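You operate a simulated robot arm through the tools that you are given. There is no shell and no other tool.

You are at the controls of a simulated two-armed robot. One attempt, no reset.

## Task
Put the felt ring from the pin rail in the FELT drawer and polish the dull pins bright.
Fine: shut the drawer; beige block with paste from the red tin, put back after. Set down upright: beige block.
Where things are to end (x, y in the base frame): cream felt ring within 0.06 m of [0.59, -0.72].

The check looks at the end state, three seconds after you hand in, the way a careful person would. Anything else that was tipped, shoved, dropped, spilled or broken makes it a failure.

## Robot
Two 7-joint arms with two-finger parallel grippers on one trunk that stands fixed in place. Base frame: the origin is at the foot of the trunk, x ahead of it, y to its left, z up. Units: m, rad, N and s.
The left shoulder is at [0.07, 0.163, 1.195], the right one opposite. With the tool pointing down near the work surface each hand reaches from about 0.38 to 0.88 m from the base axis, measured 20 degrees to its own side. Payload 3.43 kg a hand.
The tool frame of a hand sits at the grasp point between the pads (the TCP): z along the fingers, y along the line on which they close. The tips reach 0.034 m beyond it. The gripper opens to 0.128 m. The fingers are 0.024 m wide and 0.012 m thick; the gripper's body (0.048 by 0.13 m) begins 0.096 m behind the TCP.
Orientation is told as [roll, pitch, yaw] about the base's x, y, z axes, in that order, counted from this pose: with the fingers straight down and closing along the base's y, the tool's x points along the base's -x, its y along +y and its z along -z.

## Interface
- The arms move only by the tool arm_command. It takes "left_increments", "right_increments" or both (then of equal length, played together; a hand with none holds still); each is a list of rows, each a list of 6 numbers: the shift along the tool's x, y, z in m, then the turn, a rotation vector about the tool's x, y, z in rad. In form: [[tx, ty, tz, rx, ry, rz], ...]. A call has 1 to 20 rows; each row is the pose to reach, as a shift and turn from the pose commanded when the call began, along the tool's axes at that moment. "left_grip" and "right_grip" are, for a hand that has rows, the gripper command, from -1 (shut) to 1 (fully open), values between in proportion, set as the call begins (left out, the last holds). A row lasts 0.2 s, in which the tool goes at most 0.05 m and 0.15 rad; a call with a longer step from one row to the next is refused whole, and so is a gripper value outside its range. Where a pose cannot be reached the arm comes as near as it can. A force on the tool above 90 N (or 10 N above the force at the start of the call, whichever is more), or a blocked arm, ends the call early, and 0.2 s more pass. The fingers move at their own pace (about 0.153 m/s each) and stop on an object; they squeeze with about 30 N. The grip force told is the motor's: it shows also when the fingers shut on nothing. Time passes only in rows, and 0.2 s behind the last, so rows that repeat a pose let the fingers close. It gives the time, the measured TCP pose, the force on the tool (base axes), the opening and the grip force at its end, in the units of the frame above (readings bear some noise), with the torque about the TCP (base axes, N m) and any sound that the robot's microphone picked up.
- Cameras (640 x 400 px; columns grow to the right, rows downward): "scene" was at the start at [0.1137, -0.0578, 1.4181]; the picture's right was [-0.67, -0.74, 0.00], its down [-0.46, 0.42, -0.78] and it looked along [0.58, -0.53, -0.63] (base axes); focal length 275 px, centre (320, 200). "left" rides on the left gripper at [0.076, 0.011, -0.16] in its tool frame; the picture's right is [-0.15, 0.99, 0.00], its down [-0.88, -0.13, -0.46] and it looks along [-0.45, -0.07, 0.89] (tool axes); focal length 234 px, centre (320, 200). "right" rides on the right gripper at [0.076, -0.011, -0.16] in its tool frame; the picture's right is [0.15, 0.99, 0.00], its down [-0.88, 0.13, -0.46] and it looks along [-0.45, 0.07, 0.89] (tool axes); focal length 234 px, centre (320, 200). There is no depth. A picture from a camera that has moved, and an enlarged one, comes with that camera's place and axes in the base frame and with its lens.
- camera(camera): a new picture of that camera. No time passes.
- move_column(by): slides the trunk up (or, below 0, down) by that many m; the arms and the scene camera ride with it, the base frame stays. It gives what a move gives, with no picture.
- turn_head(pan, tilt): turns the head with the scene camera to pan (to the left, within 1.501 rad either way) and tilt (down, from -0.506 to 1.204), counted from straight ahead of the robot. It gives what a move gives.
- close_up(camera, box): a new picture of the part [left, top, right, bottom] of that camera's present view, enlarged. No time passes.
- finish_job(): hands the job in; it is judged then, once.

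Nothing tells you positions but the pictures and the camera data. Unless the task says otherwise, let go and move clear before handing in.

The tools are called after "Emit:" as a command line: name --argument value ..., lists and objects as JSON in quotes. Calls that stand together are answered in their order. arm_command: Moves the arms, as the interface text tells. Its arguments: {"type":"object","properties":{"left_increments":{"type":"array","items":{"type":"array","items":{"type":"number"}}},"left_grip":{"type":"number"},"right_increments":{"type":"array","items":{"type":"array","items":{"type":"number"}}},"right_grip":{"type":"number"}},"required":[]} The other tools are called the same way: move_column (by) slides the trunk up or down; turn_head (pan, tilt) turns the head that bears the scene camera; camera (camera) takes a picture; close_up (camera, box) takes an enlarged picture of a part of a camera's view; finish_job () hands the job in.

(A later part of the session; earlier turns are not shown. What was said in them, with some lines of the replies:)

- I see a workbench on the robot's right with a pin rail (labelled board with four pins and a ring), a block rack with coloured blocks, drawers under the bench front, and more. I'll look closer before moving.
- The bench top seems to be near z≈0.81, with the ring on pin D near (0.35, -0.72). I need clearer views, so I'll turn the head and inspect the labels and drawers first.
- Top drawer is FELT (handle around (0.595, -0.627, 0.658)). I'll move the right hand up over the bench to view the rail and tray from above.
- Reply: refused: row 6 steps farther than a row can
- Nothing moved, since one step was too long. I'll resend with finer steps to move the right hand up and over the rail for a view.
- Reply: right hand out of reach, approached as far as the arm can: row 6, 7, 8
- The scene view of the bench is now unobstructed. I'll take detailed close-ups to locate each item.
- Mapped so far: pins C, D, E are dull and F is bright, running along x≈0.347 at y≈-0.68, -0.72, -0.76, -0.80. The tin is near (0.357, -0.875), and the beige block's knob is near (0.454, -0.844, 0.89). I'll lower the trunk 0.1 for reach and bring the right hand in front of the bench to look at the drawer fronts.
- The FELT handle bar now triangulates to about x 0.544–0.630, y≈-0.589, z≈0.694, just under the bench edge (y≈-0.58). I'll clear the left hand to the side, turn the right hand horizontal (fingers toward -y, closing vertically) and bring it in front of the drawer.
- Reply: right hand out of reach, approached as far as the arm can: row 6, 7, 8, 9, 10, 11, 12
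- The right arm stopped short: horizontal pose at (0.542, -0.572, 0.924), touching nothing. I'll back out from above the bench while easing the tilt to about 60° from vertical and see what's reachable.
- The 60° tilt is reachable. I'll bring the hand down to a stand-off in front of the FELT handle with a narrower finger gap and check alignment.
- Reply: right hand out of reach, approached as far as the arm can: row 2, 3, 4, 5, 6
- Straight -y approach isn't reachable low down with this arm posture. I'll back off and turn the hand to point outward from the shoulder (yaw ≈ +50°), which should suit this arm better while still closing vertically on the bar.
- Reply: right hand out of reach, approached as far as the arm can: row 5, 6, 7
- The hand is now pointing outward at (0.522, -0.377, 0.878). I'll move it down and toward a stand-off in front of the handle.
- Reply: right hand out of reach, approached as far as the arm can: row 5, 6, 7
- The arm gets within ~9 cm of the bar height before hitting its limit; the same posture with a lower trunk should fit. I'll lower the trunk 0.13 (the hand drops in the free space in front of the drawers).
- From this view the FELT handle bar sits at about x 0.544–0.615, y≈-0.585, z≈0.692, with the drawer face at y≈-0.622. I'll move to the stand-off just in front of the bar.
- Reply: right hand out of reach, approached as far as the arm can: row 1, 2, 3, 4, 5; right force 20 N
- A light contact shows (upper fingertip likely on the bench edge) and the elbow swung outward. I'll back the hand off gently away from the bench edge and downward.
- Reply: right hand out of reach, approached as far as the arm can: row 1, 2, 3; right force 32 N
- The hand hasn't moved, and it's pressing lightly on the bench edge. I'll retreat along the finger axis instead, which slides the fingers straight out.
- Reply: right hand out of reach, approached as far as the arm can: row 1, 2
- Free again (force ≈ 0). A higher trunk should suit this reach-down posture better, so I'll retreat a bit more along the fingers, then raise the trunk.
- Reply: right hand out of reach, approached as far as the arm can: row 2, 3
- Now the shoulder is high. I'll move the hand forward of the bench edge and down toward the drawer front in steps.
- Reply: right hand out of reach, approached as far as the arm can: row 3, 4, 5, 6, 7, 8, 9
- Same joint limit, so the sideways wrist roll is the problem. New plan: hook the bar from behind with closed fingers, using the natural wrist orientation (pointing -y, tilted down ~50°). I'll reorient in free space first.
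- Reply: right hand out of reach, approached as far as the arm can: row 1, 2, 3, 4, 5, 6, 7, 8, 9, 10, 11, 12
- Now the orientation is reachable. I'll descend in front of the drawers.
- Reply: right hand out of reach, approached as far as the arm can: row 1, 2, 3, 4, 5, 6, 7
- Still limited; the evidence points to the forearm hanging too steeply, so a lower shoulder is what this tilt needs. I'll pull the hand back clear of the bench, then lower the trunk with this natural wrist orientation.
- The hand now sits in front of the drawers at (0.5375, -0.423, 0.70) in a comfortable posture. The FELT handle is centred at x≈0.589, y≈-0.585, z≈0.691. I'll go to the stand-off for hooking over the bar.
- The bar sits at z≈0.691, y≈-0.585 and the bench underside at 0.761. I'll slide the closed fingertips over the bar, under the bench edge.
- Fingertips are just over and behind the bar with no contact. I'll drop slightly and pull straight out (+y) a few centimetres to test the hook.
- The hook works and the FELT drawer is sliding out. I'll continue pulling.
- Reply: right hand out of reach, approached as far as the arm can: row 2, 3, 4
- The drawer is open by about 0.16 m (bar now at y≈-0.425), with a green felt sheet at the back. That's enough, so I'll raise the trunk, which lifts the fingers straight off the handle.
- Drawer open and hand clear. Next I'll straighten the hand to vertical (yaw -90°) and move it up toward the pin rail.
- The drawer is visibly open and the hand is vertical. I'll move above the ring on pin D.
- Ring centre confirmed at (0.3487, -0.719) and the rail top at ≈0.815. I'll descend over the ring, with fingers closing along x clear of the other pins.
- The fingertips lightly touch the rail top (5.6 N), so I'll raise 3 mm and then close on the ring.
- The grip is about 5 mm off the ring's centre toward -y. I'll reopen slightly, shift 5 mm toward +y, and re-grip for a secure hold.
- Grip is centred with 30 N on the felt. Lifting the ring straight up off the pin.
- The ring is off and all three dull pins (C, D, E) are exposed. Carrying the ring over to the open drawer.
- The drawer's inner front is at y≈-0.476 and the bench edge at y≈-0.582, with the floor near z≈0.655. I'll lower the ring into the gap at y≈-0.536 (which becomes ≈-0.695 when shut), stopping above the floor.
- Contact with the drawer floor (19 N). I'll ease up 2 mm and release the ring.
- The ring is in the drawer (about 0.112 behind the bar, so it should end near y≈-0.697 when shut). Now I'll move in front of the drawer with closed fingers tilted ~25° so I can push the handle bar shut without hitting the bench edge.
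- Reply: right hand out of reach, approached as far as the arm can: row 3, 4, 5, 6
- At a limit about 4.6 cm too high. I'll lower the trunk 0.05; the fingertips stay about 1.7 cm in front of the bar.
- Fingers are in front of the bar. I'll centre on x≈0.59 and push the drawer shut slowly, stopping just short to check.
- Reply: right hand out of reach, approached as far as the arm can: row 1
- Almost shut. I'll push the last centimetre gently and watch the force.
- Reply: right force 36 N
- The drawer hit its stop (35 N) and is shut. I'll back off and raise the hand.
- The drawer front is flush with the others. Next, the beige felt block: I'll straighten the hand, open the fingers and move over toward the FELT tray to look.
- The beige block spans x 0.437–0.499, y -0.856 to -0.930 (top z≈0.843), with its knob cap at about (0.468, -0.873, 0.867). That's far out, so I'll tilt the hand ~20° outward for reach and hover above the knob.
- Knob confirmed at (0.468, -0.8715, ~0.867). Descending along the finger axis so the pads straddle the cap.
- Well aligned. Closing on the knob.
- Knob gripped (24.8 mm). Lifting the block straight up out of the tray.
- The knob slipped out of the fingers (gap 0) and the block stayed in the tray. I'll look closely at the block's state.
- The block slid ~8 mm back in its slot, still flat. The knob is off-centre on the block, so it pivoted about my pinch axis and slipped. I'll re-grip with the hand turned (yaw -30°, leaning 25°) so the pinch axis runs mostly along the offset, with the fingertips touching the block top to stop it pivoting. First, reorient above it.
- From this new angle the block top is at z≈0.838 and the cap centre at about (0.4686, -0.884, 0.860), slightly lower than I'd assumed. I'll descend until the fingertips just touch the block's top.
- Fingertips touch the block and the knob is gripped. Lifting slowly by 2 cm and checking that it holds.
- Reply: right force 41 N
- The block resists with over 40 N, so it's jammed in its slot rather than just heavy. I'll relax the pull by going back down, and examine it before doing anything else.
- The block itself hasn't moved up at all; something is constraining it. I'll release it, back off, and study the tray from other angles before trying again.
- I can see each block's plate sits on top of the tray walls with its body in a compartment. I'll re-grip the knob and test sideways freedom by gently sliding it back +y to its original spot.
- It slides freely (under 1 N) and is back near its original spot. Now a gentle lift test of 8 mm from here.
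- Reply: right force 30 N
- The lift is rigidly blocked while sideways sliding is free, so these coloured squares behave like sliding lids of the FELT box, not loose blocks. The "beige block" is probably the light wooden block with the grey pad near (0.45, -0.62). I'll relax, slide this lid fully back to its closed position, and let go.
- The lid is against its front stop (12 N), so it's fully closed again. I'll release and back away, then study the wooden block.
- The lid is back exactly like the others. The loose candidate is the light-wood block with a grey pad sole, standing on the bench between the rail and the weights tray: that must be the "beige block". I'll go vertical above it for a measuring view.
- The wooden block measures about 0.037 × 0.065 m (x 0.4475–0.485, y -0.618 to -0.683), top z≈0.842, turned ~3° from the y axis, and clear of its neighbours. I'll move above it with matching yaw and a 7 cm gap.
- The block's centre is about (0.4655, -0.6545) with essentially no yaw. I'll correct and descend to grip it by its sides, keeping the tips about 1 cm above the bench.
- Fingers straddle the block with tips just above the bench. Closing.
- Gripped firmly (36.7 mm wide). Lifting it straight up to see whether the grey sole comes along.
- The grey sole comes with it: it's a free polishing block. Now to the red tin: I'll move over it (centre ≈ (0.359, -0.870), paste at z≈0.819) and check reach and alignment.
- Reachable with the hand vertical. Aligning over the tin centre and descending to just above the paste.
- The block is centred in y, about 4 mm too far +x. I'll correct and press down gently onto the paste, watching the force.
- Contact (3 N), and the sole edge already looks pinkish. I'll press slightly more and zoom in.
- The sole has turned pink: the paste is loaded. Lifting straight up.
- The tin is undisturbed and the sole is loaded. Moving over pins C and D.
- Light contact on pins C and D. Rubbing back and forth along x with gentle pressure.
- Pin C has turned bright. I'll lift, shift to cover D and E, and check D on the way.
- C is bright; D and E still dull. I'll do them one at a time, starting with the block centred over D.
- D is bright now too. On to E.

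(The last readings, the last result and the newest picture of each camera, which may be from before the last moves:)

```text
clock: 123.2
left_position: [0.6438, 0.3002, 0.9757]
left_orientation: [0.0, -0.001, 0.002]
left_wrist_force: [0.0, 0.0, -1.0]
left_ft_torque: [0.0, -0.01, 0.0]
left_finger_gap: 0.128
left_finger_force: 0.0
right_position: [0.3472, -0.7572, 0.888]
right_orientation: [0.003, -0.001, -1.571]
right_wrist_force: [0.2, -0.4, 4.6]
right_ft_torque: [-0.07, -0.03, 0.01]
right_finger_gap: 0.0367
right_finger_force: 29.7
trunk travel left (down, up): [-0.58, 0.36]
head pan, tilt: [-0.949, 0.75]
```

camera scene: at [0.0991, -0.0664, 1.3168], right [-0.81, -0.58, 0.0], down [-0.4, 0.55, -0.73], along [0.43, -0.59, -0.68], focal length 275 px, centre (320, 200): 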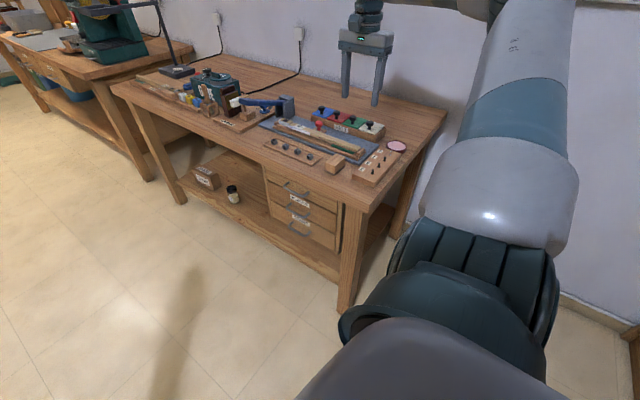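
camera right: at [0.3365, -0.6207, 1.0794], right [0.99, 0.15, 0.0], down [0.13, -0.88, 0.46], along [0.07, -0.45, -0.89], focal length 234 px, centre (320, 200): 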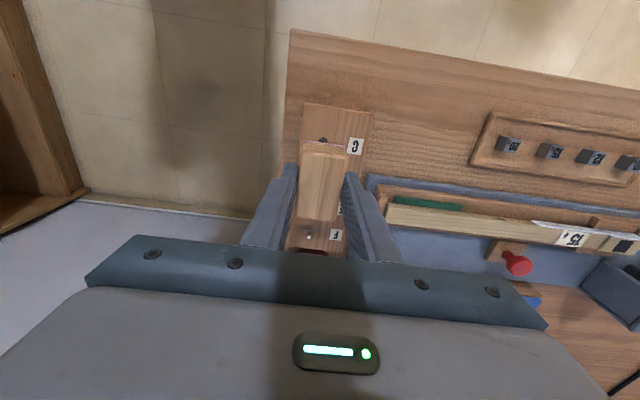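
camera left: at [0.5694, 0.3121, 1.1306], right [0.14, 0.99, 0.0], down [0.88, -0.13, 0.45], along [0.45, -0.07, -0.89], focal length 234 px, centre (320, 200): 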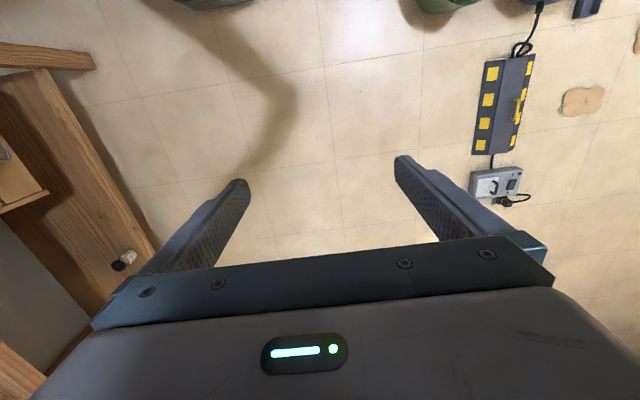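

Emit:
arm_command --right_increments '[[0, 0.005, 0.0005, 0, 0, 0], [0, 0.01, 0.0005, 0, 0, 0], [0, 0.005, 0.0005, 0, 0, 0], [0, 0, 0.0005, 0, 0, 0], [0, -0.005, 0.0005, 0, 0, 0], [0, -0.01, 0.0005, 0, 0, 0], [0, -0.005, 0.0005, 0, 0, 0], [0, 0, 0.0005, 0, 0, 0], [0, 0.005, 0.0005, 0, 0, 0], [0, 0.01, 0.0005, 0, 0, 0], [0, 0.005, 0.0005, 0, 0, 0], [0, 0, 0.0005, 0, 0, 0], [0, -0.005, 0.0005, 0, 0, 0], [0, -0.01, 0.0005, 0, 0, 0], [0, -0.005, 0.0005, 0, 0, 0], [0, 0, 0.0005, 0, 0, 0]]'

Emit:
arm_command --right_increments '[[0, 0, -0.02, 0, 0, 0], [0, 0, -0.045, 0, 0, 0], [0.0, 0.03, -0.06, 0, 0, 0], [0.0, 0.07, -0.065, 0, 0, 0], [0.03, 0.1, -0.065, 0, 0, 0], [0.065, 0.117, -0.065, 0, 0, 0], [0.1, 0.117, -0.065, 0, 0, 0], [0.1, 0.117, -0.065, 0, 0, 0]]'

Emit:
close_up --camera "scene" --box '[350, 130, 420, 190]'

Emit:
camera --camera "right"

Emit:
close_up --camera "scene" --box '[290, 80, 430, 190]'

```text
clock: 126.6
left_position: [0.6439, 0.3008, 0.9763]
left_orientation: [0.0, 0.0, 0.003]
left_wrist_force: [0.3, -0.2, 0.6]
left_ft_torque: [-0.01, 0.03, 0.01]
left_finger_gap: 0.128
left_finger_force: 0.0
right_position: [0.3472, -0.7558, 0.8871]
right_orientation: [0.001, -0.001, -1.572]
right_wrist_force: [-3.2, 0.3, 6.4]
right_ft_torque: [0.01, 0.14, -0.06]
right_finger_gap: 0.0369
right_finger_force: 29.7
trunk travel left (down, up): [-0.58, 0.36]
head pan, tilt: [-0.949, 0.75]
```

```text
clock: 128.4
left_position: [0.6443, 0.2998, 0.9755]
left_orientation: [-0.001, 0.001, 0.003]
left_wrist_force: [-0.7, 0.5, -0.2]
left_ft_torque: [0.03, 0.07, 0.01]
left_finger_gap: 0.1279
left_finger_force: 0.0
right_position: [0.4635, -0.6581, 0.9536]
right_orientation: [0.002, 0.0, -1.571]
right_wrist_force: [0.2, 0.6, -0.9]
right_ft_torque: [0.02, 0.0, -0.01]
right_finger_gap: 0.0371
right_finger_force: 29.7
trunk travel left (down, up): [-0.58, 0.36]
head pan, tilt: [-0.949, 0.75]
```

```text
6.67 times, centred on (385, 160) of scene
camera zoom: at [0.0989, -0.0675, 1.3168], right [-0.81, -0.58, 0.0], down [-0.4, 0.55, -0.73], along [0.43, -0.59, -0.68], focal length 1833 px, centre (-113, 467)
```

zoom: 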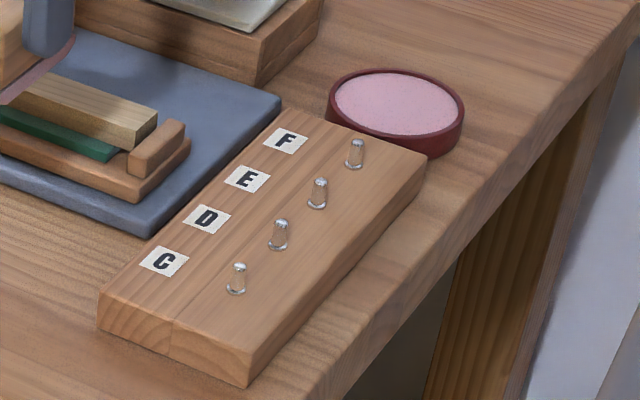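

```text
taken
camera right: at [0.454, -0.5823, 1.1134], right [0.99, 0.15, 0.0], down [0.13, -0.88, 0.46], along [0.07, -0.45, -0.89], focal length 234 px, centre (320, 200)
```

right: 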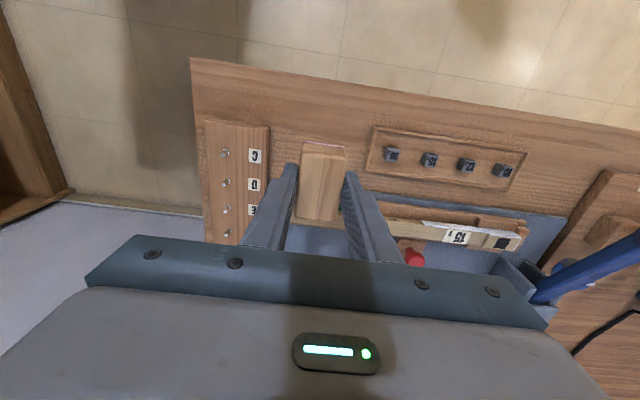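

```text
3.64 times, centred on (360, 135) of scene
camera zoom: at [0.0989, -0.0675, 1.3168], right [-0.81, -0.58, 0.0], down [-0.4, 0.55, -0.73], along [0.43, -0.59, -0.68], focal length 1000 px, centre (174, 436)
```

zoom: 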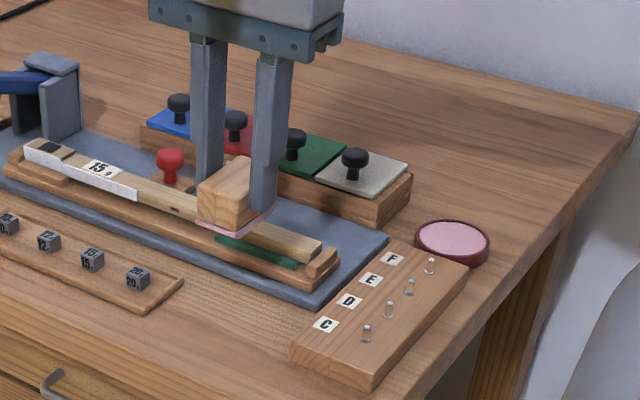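

All four pins shine. Now I'll return the block to its original spot: position above it, then lower most of the way.

Emit:
arm_command --right_increments '[[0.0015, 0.0009, 0.025, 0, 0, 0], [0.0015, 0.0009, 0.055, 0, 0, 0], [0.0015, 0.0009, 0.08, 0, 0, 0], [0.0015, 0.0009, 0.093, 0, 0, 0], [0.0015, 0.0009, 0.093, 0, 0, 0]]'

Emit:
close_up --camera "scene" --box '[310, 130, 370, 185]'

Emit:
close_up --camera "right" --box '[240, 110, 400, 260]'

```text
clock: 129.6
left_position: [0.6445, 0.2991, 0.9758]
left_orientation: [-0.001, -0.001, 0.001]
left_wrist_force: [0.3, -0.7, -0.9]
left_ft_torque: [0.02, -0.01, 0.02]
left_finger_gap: 0.1283
left_finger_force: 0.1
right_position: [0.4668, -0.6549, 0.8616]
right_orientation: [0.003, 0.003, -1.572]
right_wrist_force: [0.6, 0.2, -0.7]
right_ft_torque: [-0.01, 0.02, -0.02]
right_finger_gap: 0.0373
right_finger_force: 29.9
trunk travel left (down, up): [-0.58, 0.36]
head pan, tilt: [-0.949, 0.75]
```

```text
7.27 times, centred on (340, 158) of scene
camera zoom: at [0.0985, -0.0671, 1.3169], right [-0.81, -0.58, 0.0], down [-0.4, 0.55, -0.73], along [0.43, -0.59, -0.68], focal length 2000 px, centre (174, 509)
```

zoom: 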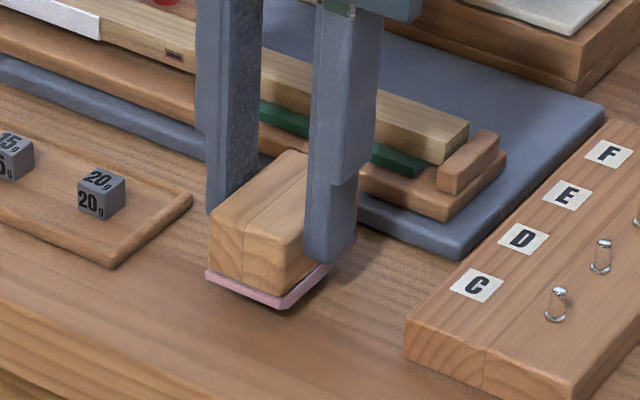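

```text
2.67 times, centred on (320, 185) of right
camera zoom: at [0.4552, -0.579, 1.0212], right [0.99, 0.15, 0.0], down [0.13, -0.88, 0.46], along [0.07, -0.45, -0.89], focal length 624 px, centre (320, 240)
```

zoom: 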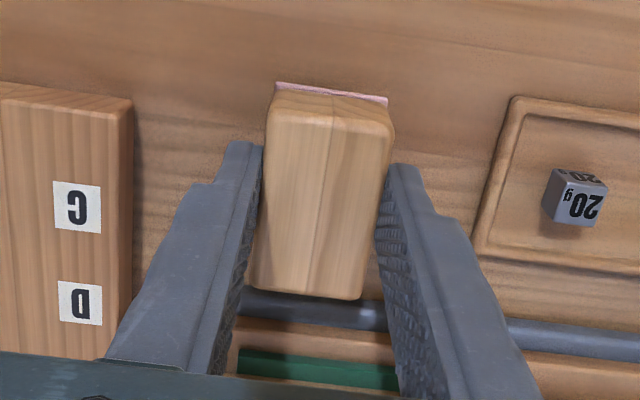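

Looks aligned with its original place. Lowering the last millimetres until it touches.

Emit:
arm_command --right_increments '[[0, 0, 0.003, 0, 0, 0], [0, 0, 0.006, 0, 0, 0], [0, 0, 0.006, 0, 0, 0]]'

Emit:
arm_command --right_increments '[[0, 0, 0.001, 0, 0, 0], [0, 0, 0.001, 0, 0, 0]]'

Emit:
close_up --camera "scene" --box '[310, 130, 370, 185]'

```text
clock: 130.4
left_position: [0.6452, 0.3004, 0.9758]
left_orientation: [-0.001, 0.0, 0.002]
left_wrist_force: [0.6, -0.5, 0.8]
left_ft_torque: [0.0, -0.01, -0.03]
left_finger_gap: 0.1279
left_finger_force: 0.1
right_position: [0.4669, -0.6562, 0.8537]
right_orientation: [0.002, 0.0, -1.571]
right_wrist_force: [-0.2, -0.3, -0.6]
right_ft_torque: [0.01, 0.02, 0.01]
right_finger_gap: 0.037
right_finger_force: 29.7
trunk travel left (down, up): [-0.58, 0.36]
head pan, tilt: [-0.949, 0.75]
```

```text
clock: 131.0
left_position: [0.6442, 0.3004, 0.9747]
left_orientation: [0.0, 0.001, 0.001]
left_wrist_force: [0.6, -0.1, -0.3]
left_ft_torque: [-0.02, -0.01, 0.01]
left_finger_gap: 0.1279
left_finger_force: 0.1
right_position: [0.4657, -0.6558, 0.8518]
right_orientation: [-0.001, 0.002, -1.57]
right_wrist_force: [-0.6, 0.7, -0.1]
right_ft_torque: [-0.01, 0.0, 0.01]
right_finger_gap: 0.0371
right_finger_force: 30.3
trunk travel left (down, up): [-0.58, 0.36]
head pan, tilt: [-0.949, 0.75]
```

```text
7.27 times, centred on (340, 158) of scene
camera zoom: at [0.0986, -0.0672, 1.3168], right [-0.81, -0.58, 0.0], down [-0.4, 0.55, -0.73], along [0.43, -0.59, -0.68], focal length 2000 px, centre (174, 509)
```

zoom: 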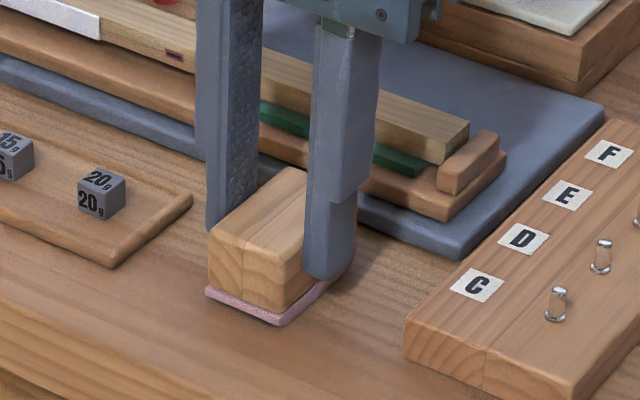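

Emit:
arm_command --right_increments '[[0, 0, 0.001, 0, 0, 0], [0, 0, 0.002, 0, 0, 0]]'

```text
clock: 131.6
left_position: [0.6432, 0.3005, 0.9758]
left_orientation: [0.0, 0.0, 0.002]
left_wrist_force: [0.4, -1.2, 0.2]
left_ft_torque: [-0.01, -0.02, -0.03]
left_finger_gap: 0.1279
left_finger_force: 0.0
right_position: [0.4664, -0.6545, 0.8528]
right_orientation: [0.004, 0.001, -1.572]
right_wrist_force: [-0.5, -3.2, 7.3]
right_ft_torque: [0.07, 0.16, 0.08]
right_finger_gap: 0.0369
right_finger_force: 29.8
trunk travel left (down, up): [-0.58, 0.36]
head pan, tilt: [-0.949, 0.75]
```

Contact (7 N). Easing up 1 mm and releasing.

Emit:
arm_command --right_increments '[[0, 0, -0.0015, 0, 0, 0]]'

Emit:
arm_command --right_increments '[[0, 0, 0, 0, 0, 0], [0, 0, 0, 0, 0, 0], [0, 0, 0, 0, 0, 0]]' --right_grip 0.09

Emit:
close_up --camera "scene" --box '[310, 130, 370, 185]'

```text
clock: 132.0
left_position: [0.6433, 0.3005, 0.9758]
left_orientation: [-0.002, 0.001, 0.0]
left_wrist_force: [-0.3, 0.4, -0.3]
left_ft_torque: [0.03, -0.01, -0.02]
left_finger_gap: 0.128
left_finger_force: 0.1
right_position: [0.4664, -0.6535, 0.8512]
right_orientation: [0.001, 0.001, -1.57]
right_wrist_force: [-0.5, -2.6, 2.6]
right_ft_torque: [0.0, 0.06, 0.01]
right_finger_gap: 0.0371
right_finger_force: 31.1
trunk travel left (down, up): [-0.58, 0.36]
head pan, tilt: [-0.949, 0.75]
```

```text
clock: 132.8
left_position: [0.6435, 0.2996, 0.9764]
left_orientation: [-0.001, 0.0, 0.001]
left_wrist_force: [-0.5, 0.5, -0.8]
left_ft_torque: [0.01, 0.01, -0.01]
left_finger_gap: 0.1281
left_finger_force: 0.1
right_position: [0.4667, -0.6546, 0.8523]
right_orientation: [0.003, 0.001, -1.571]
right_wrist_force: [0.0, 0.4, -0.3]
right_ft_torque: [0.03, -0.01, -0.02]
right_finger_gap: 0.0695
right_finger_force: 0.0
trunk travel left (down, up): [-0.58, 0.36]
head pan, tilt: [-0.949, 0.75]
```

```text
7.27 times, centred on (340, 158) of scene
camera zoom: at [0.0986, -0.0671, 1.3168], right [-0.81, -0.58, 0.0], down [-0.4, 0.55, -0.73], along [0.43, -0.59, -0.68], focal length 2000 px, centre (174, 509)
```

zoom: 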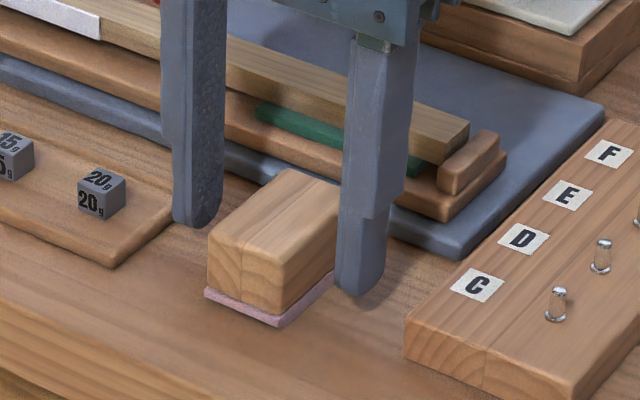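

The block stands upright where it was. Raising the hand straight up and clear, then a final overall check.

Emit:
arm_command --right_increments '[[0, 0, -0.03, 0, 0, 0], [0, 0, -0.07, 0, 0, 0], [0, 0, -0.11, 0, 0, 0], [0, 0, -0.15, 0, 0, 0], [0.04, 0, -0.16, 0, 0, 0], [0.085, 0, -0.16, 0, 0, 0], [0.13, 0, -0.16, 0, 0, 0], [0.175, 0, -0.16, 0, 0, 0], [0.22, 0, -0.16, 0, 0, 0], [0.26, 0, -0.16, 0, 0, 0], [0.26, 0, -0.16, 0, 0, 0]]'

Emit:
camera --camera "scene"

Emit:
close_up --camera "scene" --box '[290, 90, 420, 190]'

Emit:
close_up --camera "scene" --box '[180, 130, 360, 270]'

Emit:
close_up --camera "scene" --box '[110, 50, 310, 170]'

Emit:
camera --camera "right"

```text
clock: 135.2
left_position: [0.6438, 0.3003, 0.9764]
left_orientation: [0.003, 0.002, 0.001]
left_wrist_force: [-0.9, -0.5, 0.0]
left_ft_torque: [0.06, 0.0, 0.02]
left_finger_gap: 0.1279
left_finger_force: 0.0
right_position: [0.4648, -0.3968, 1.0146]
right_orientation: [0.002, 0.003, -1.57]
right_wrist_force: [0.3, -0.2, -0.9]
right_ft_torque: [0.01, 0.01, -0.01]
right_finger_gap: 0.0697
right_finger_force: 0.1
trunk travel left (down, up): [-0.58, 0.36]
head pan, tilt: [-0.949, 0.75]
```

```text
taken
camera scene: at [0.0982, -0.0682, 1.3168], right [-0.81, -0.58, 0.0], down [-0.4, 0.56, -0.73], along [0.43, -0.59, -0.68], focal length 275 px, centre (320, 200)
```

scene: 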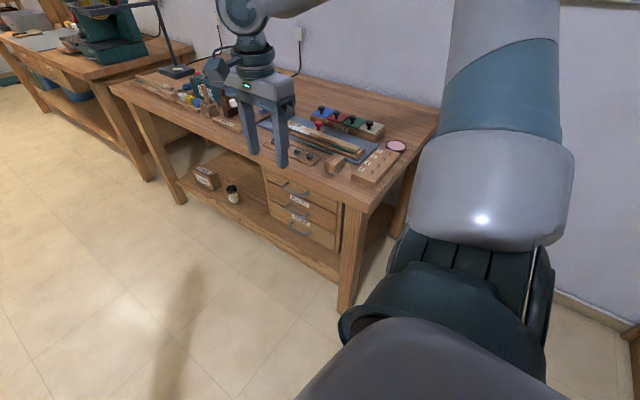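

```text
4.00 times, centred on (355, 140) of scene
camera zoom: at [0.0982, -0.0682, 1.3168], right [-0.81, -0.58, 0.0], down [-0.4, 0.56, -0.73], along [0.43, -0.59, -0.68], focal length 1100 px, centre (180, 440)
```

zoom: 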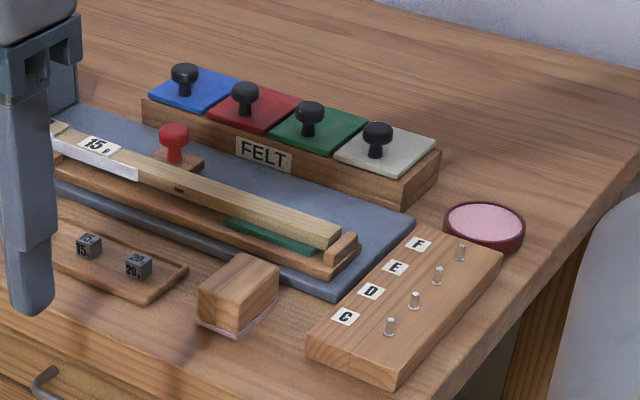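

```text
2.86 times, centred on (270, 200) of scene
camera zoom: at [0.0982, -0.0682, 1.3168], right [-0.81, -0.58, 0.0], down [-0.4, 0.56, -0.73], along [0.43, -0.59, -0.68], focal length 786 px, centre (463, 200)
```

zoom: 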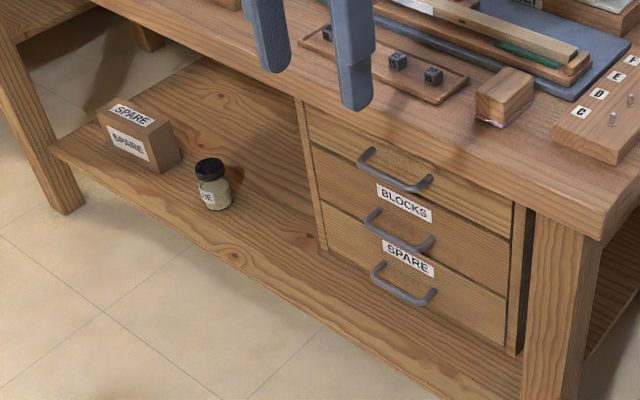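

```text
3.20 times, centred on (210, 110) of scene
camera zoom: at [0.0982, -0.0682, 1.3168], right [-0.81, -0.58, 0.0], down [-0.4, 0.56, -0.73], along [0.43, -0.59, -0.68], focal length 880 px, centre (672, 488)
```

zoom: 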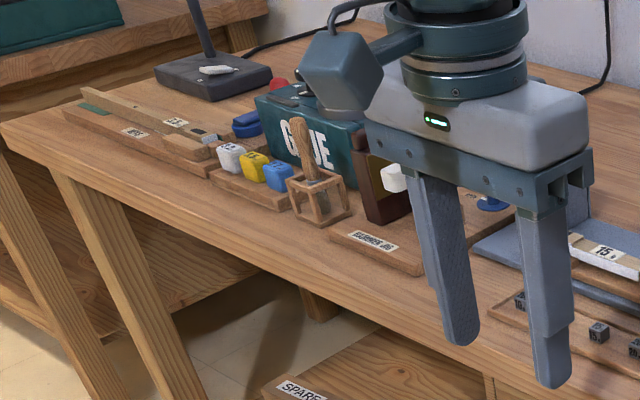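

```text
taken
camera right: at [0.4553, -0.3206, 1.1742], right [0.99, 0.15, 0.0], down [0.13, -0.88, 0.45], along [0.07, -0.45, -0.89], focal length 234 px, centre (320, 200)
```

right: 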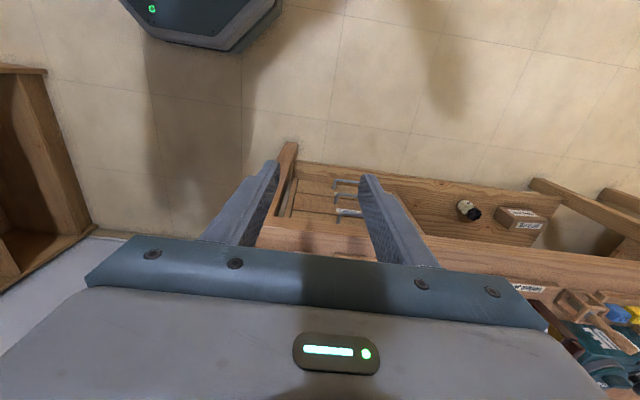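

Everything checks out: the ring is in the shut FELT drawer, and pins C, D and E now shine like F. The block is upright in its original spot, the tin and FELT lids are in place, and both hands are clear. Handing in.

Emit:
finish_job

```text
The job is handed in.
```

I've handed the job in. The felt ring is in the shut FELT drawer, and pins C, D and E now shine like F. The beige block is back where it stood, upright.

- **Ring:** it should be at about (0.59, -0.70), inside the 0.06 m limit. I worked that out from where I set it down relative to the handle. I didn't reopen the drawer to check.
- **Drawer:** I pushed it until it hit its stop (35 N), and its front lines up with the other two.
- **Which block:** I took the "beige block" to be the light wooden one with the grey sole, between the pin rail and the weights tray. Its sole turned pink on the paste in the red tin and still has paste on it.
- **Mishap:** I first tried the off-white square in the FELT box, which turned out to be a sliding lid. My fingers slipped off its knob and it moved about 8 mm. I slid it back against its stop, and it lines up with the other lids.
- **Bench contact:** early on, a fingertip pressed lightly on the bench edge, up to about 25 N on any axis. Nothing appeared to move.

In the final pictures the tin, the rail and everything else I could see were where they started. Both hands are clear.
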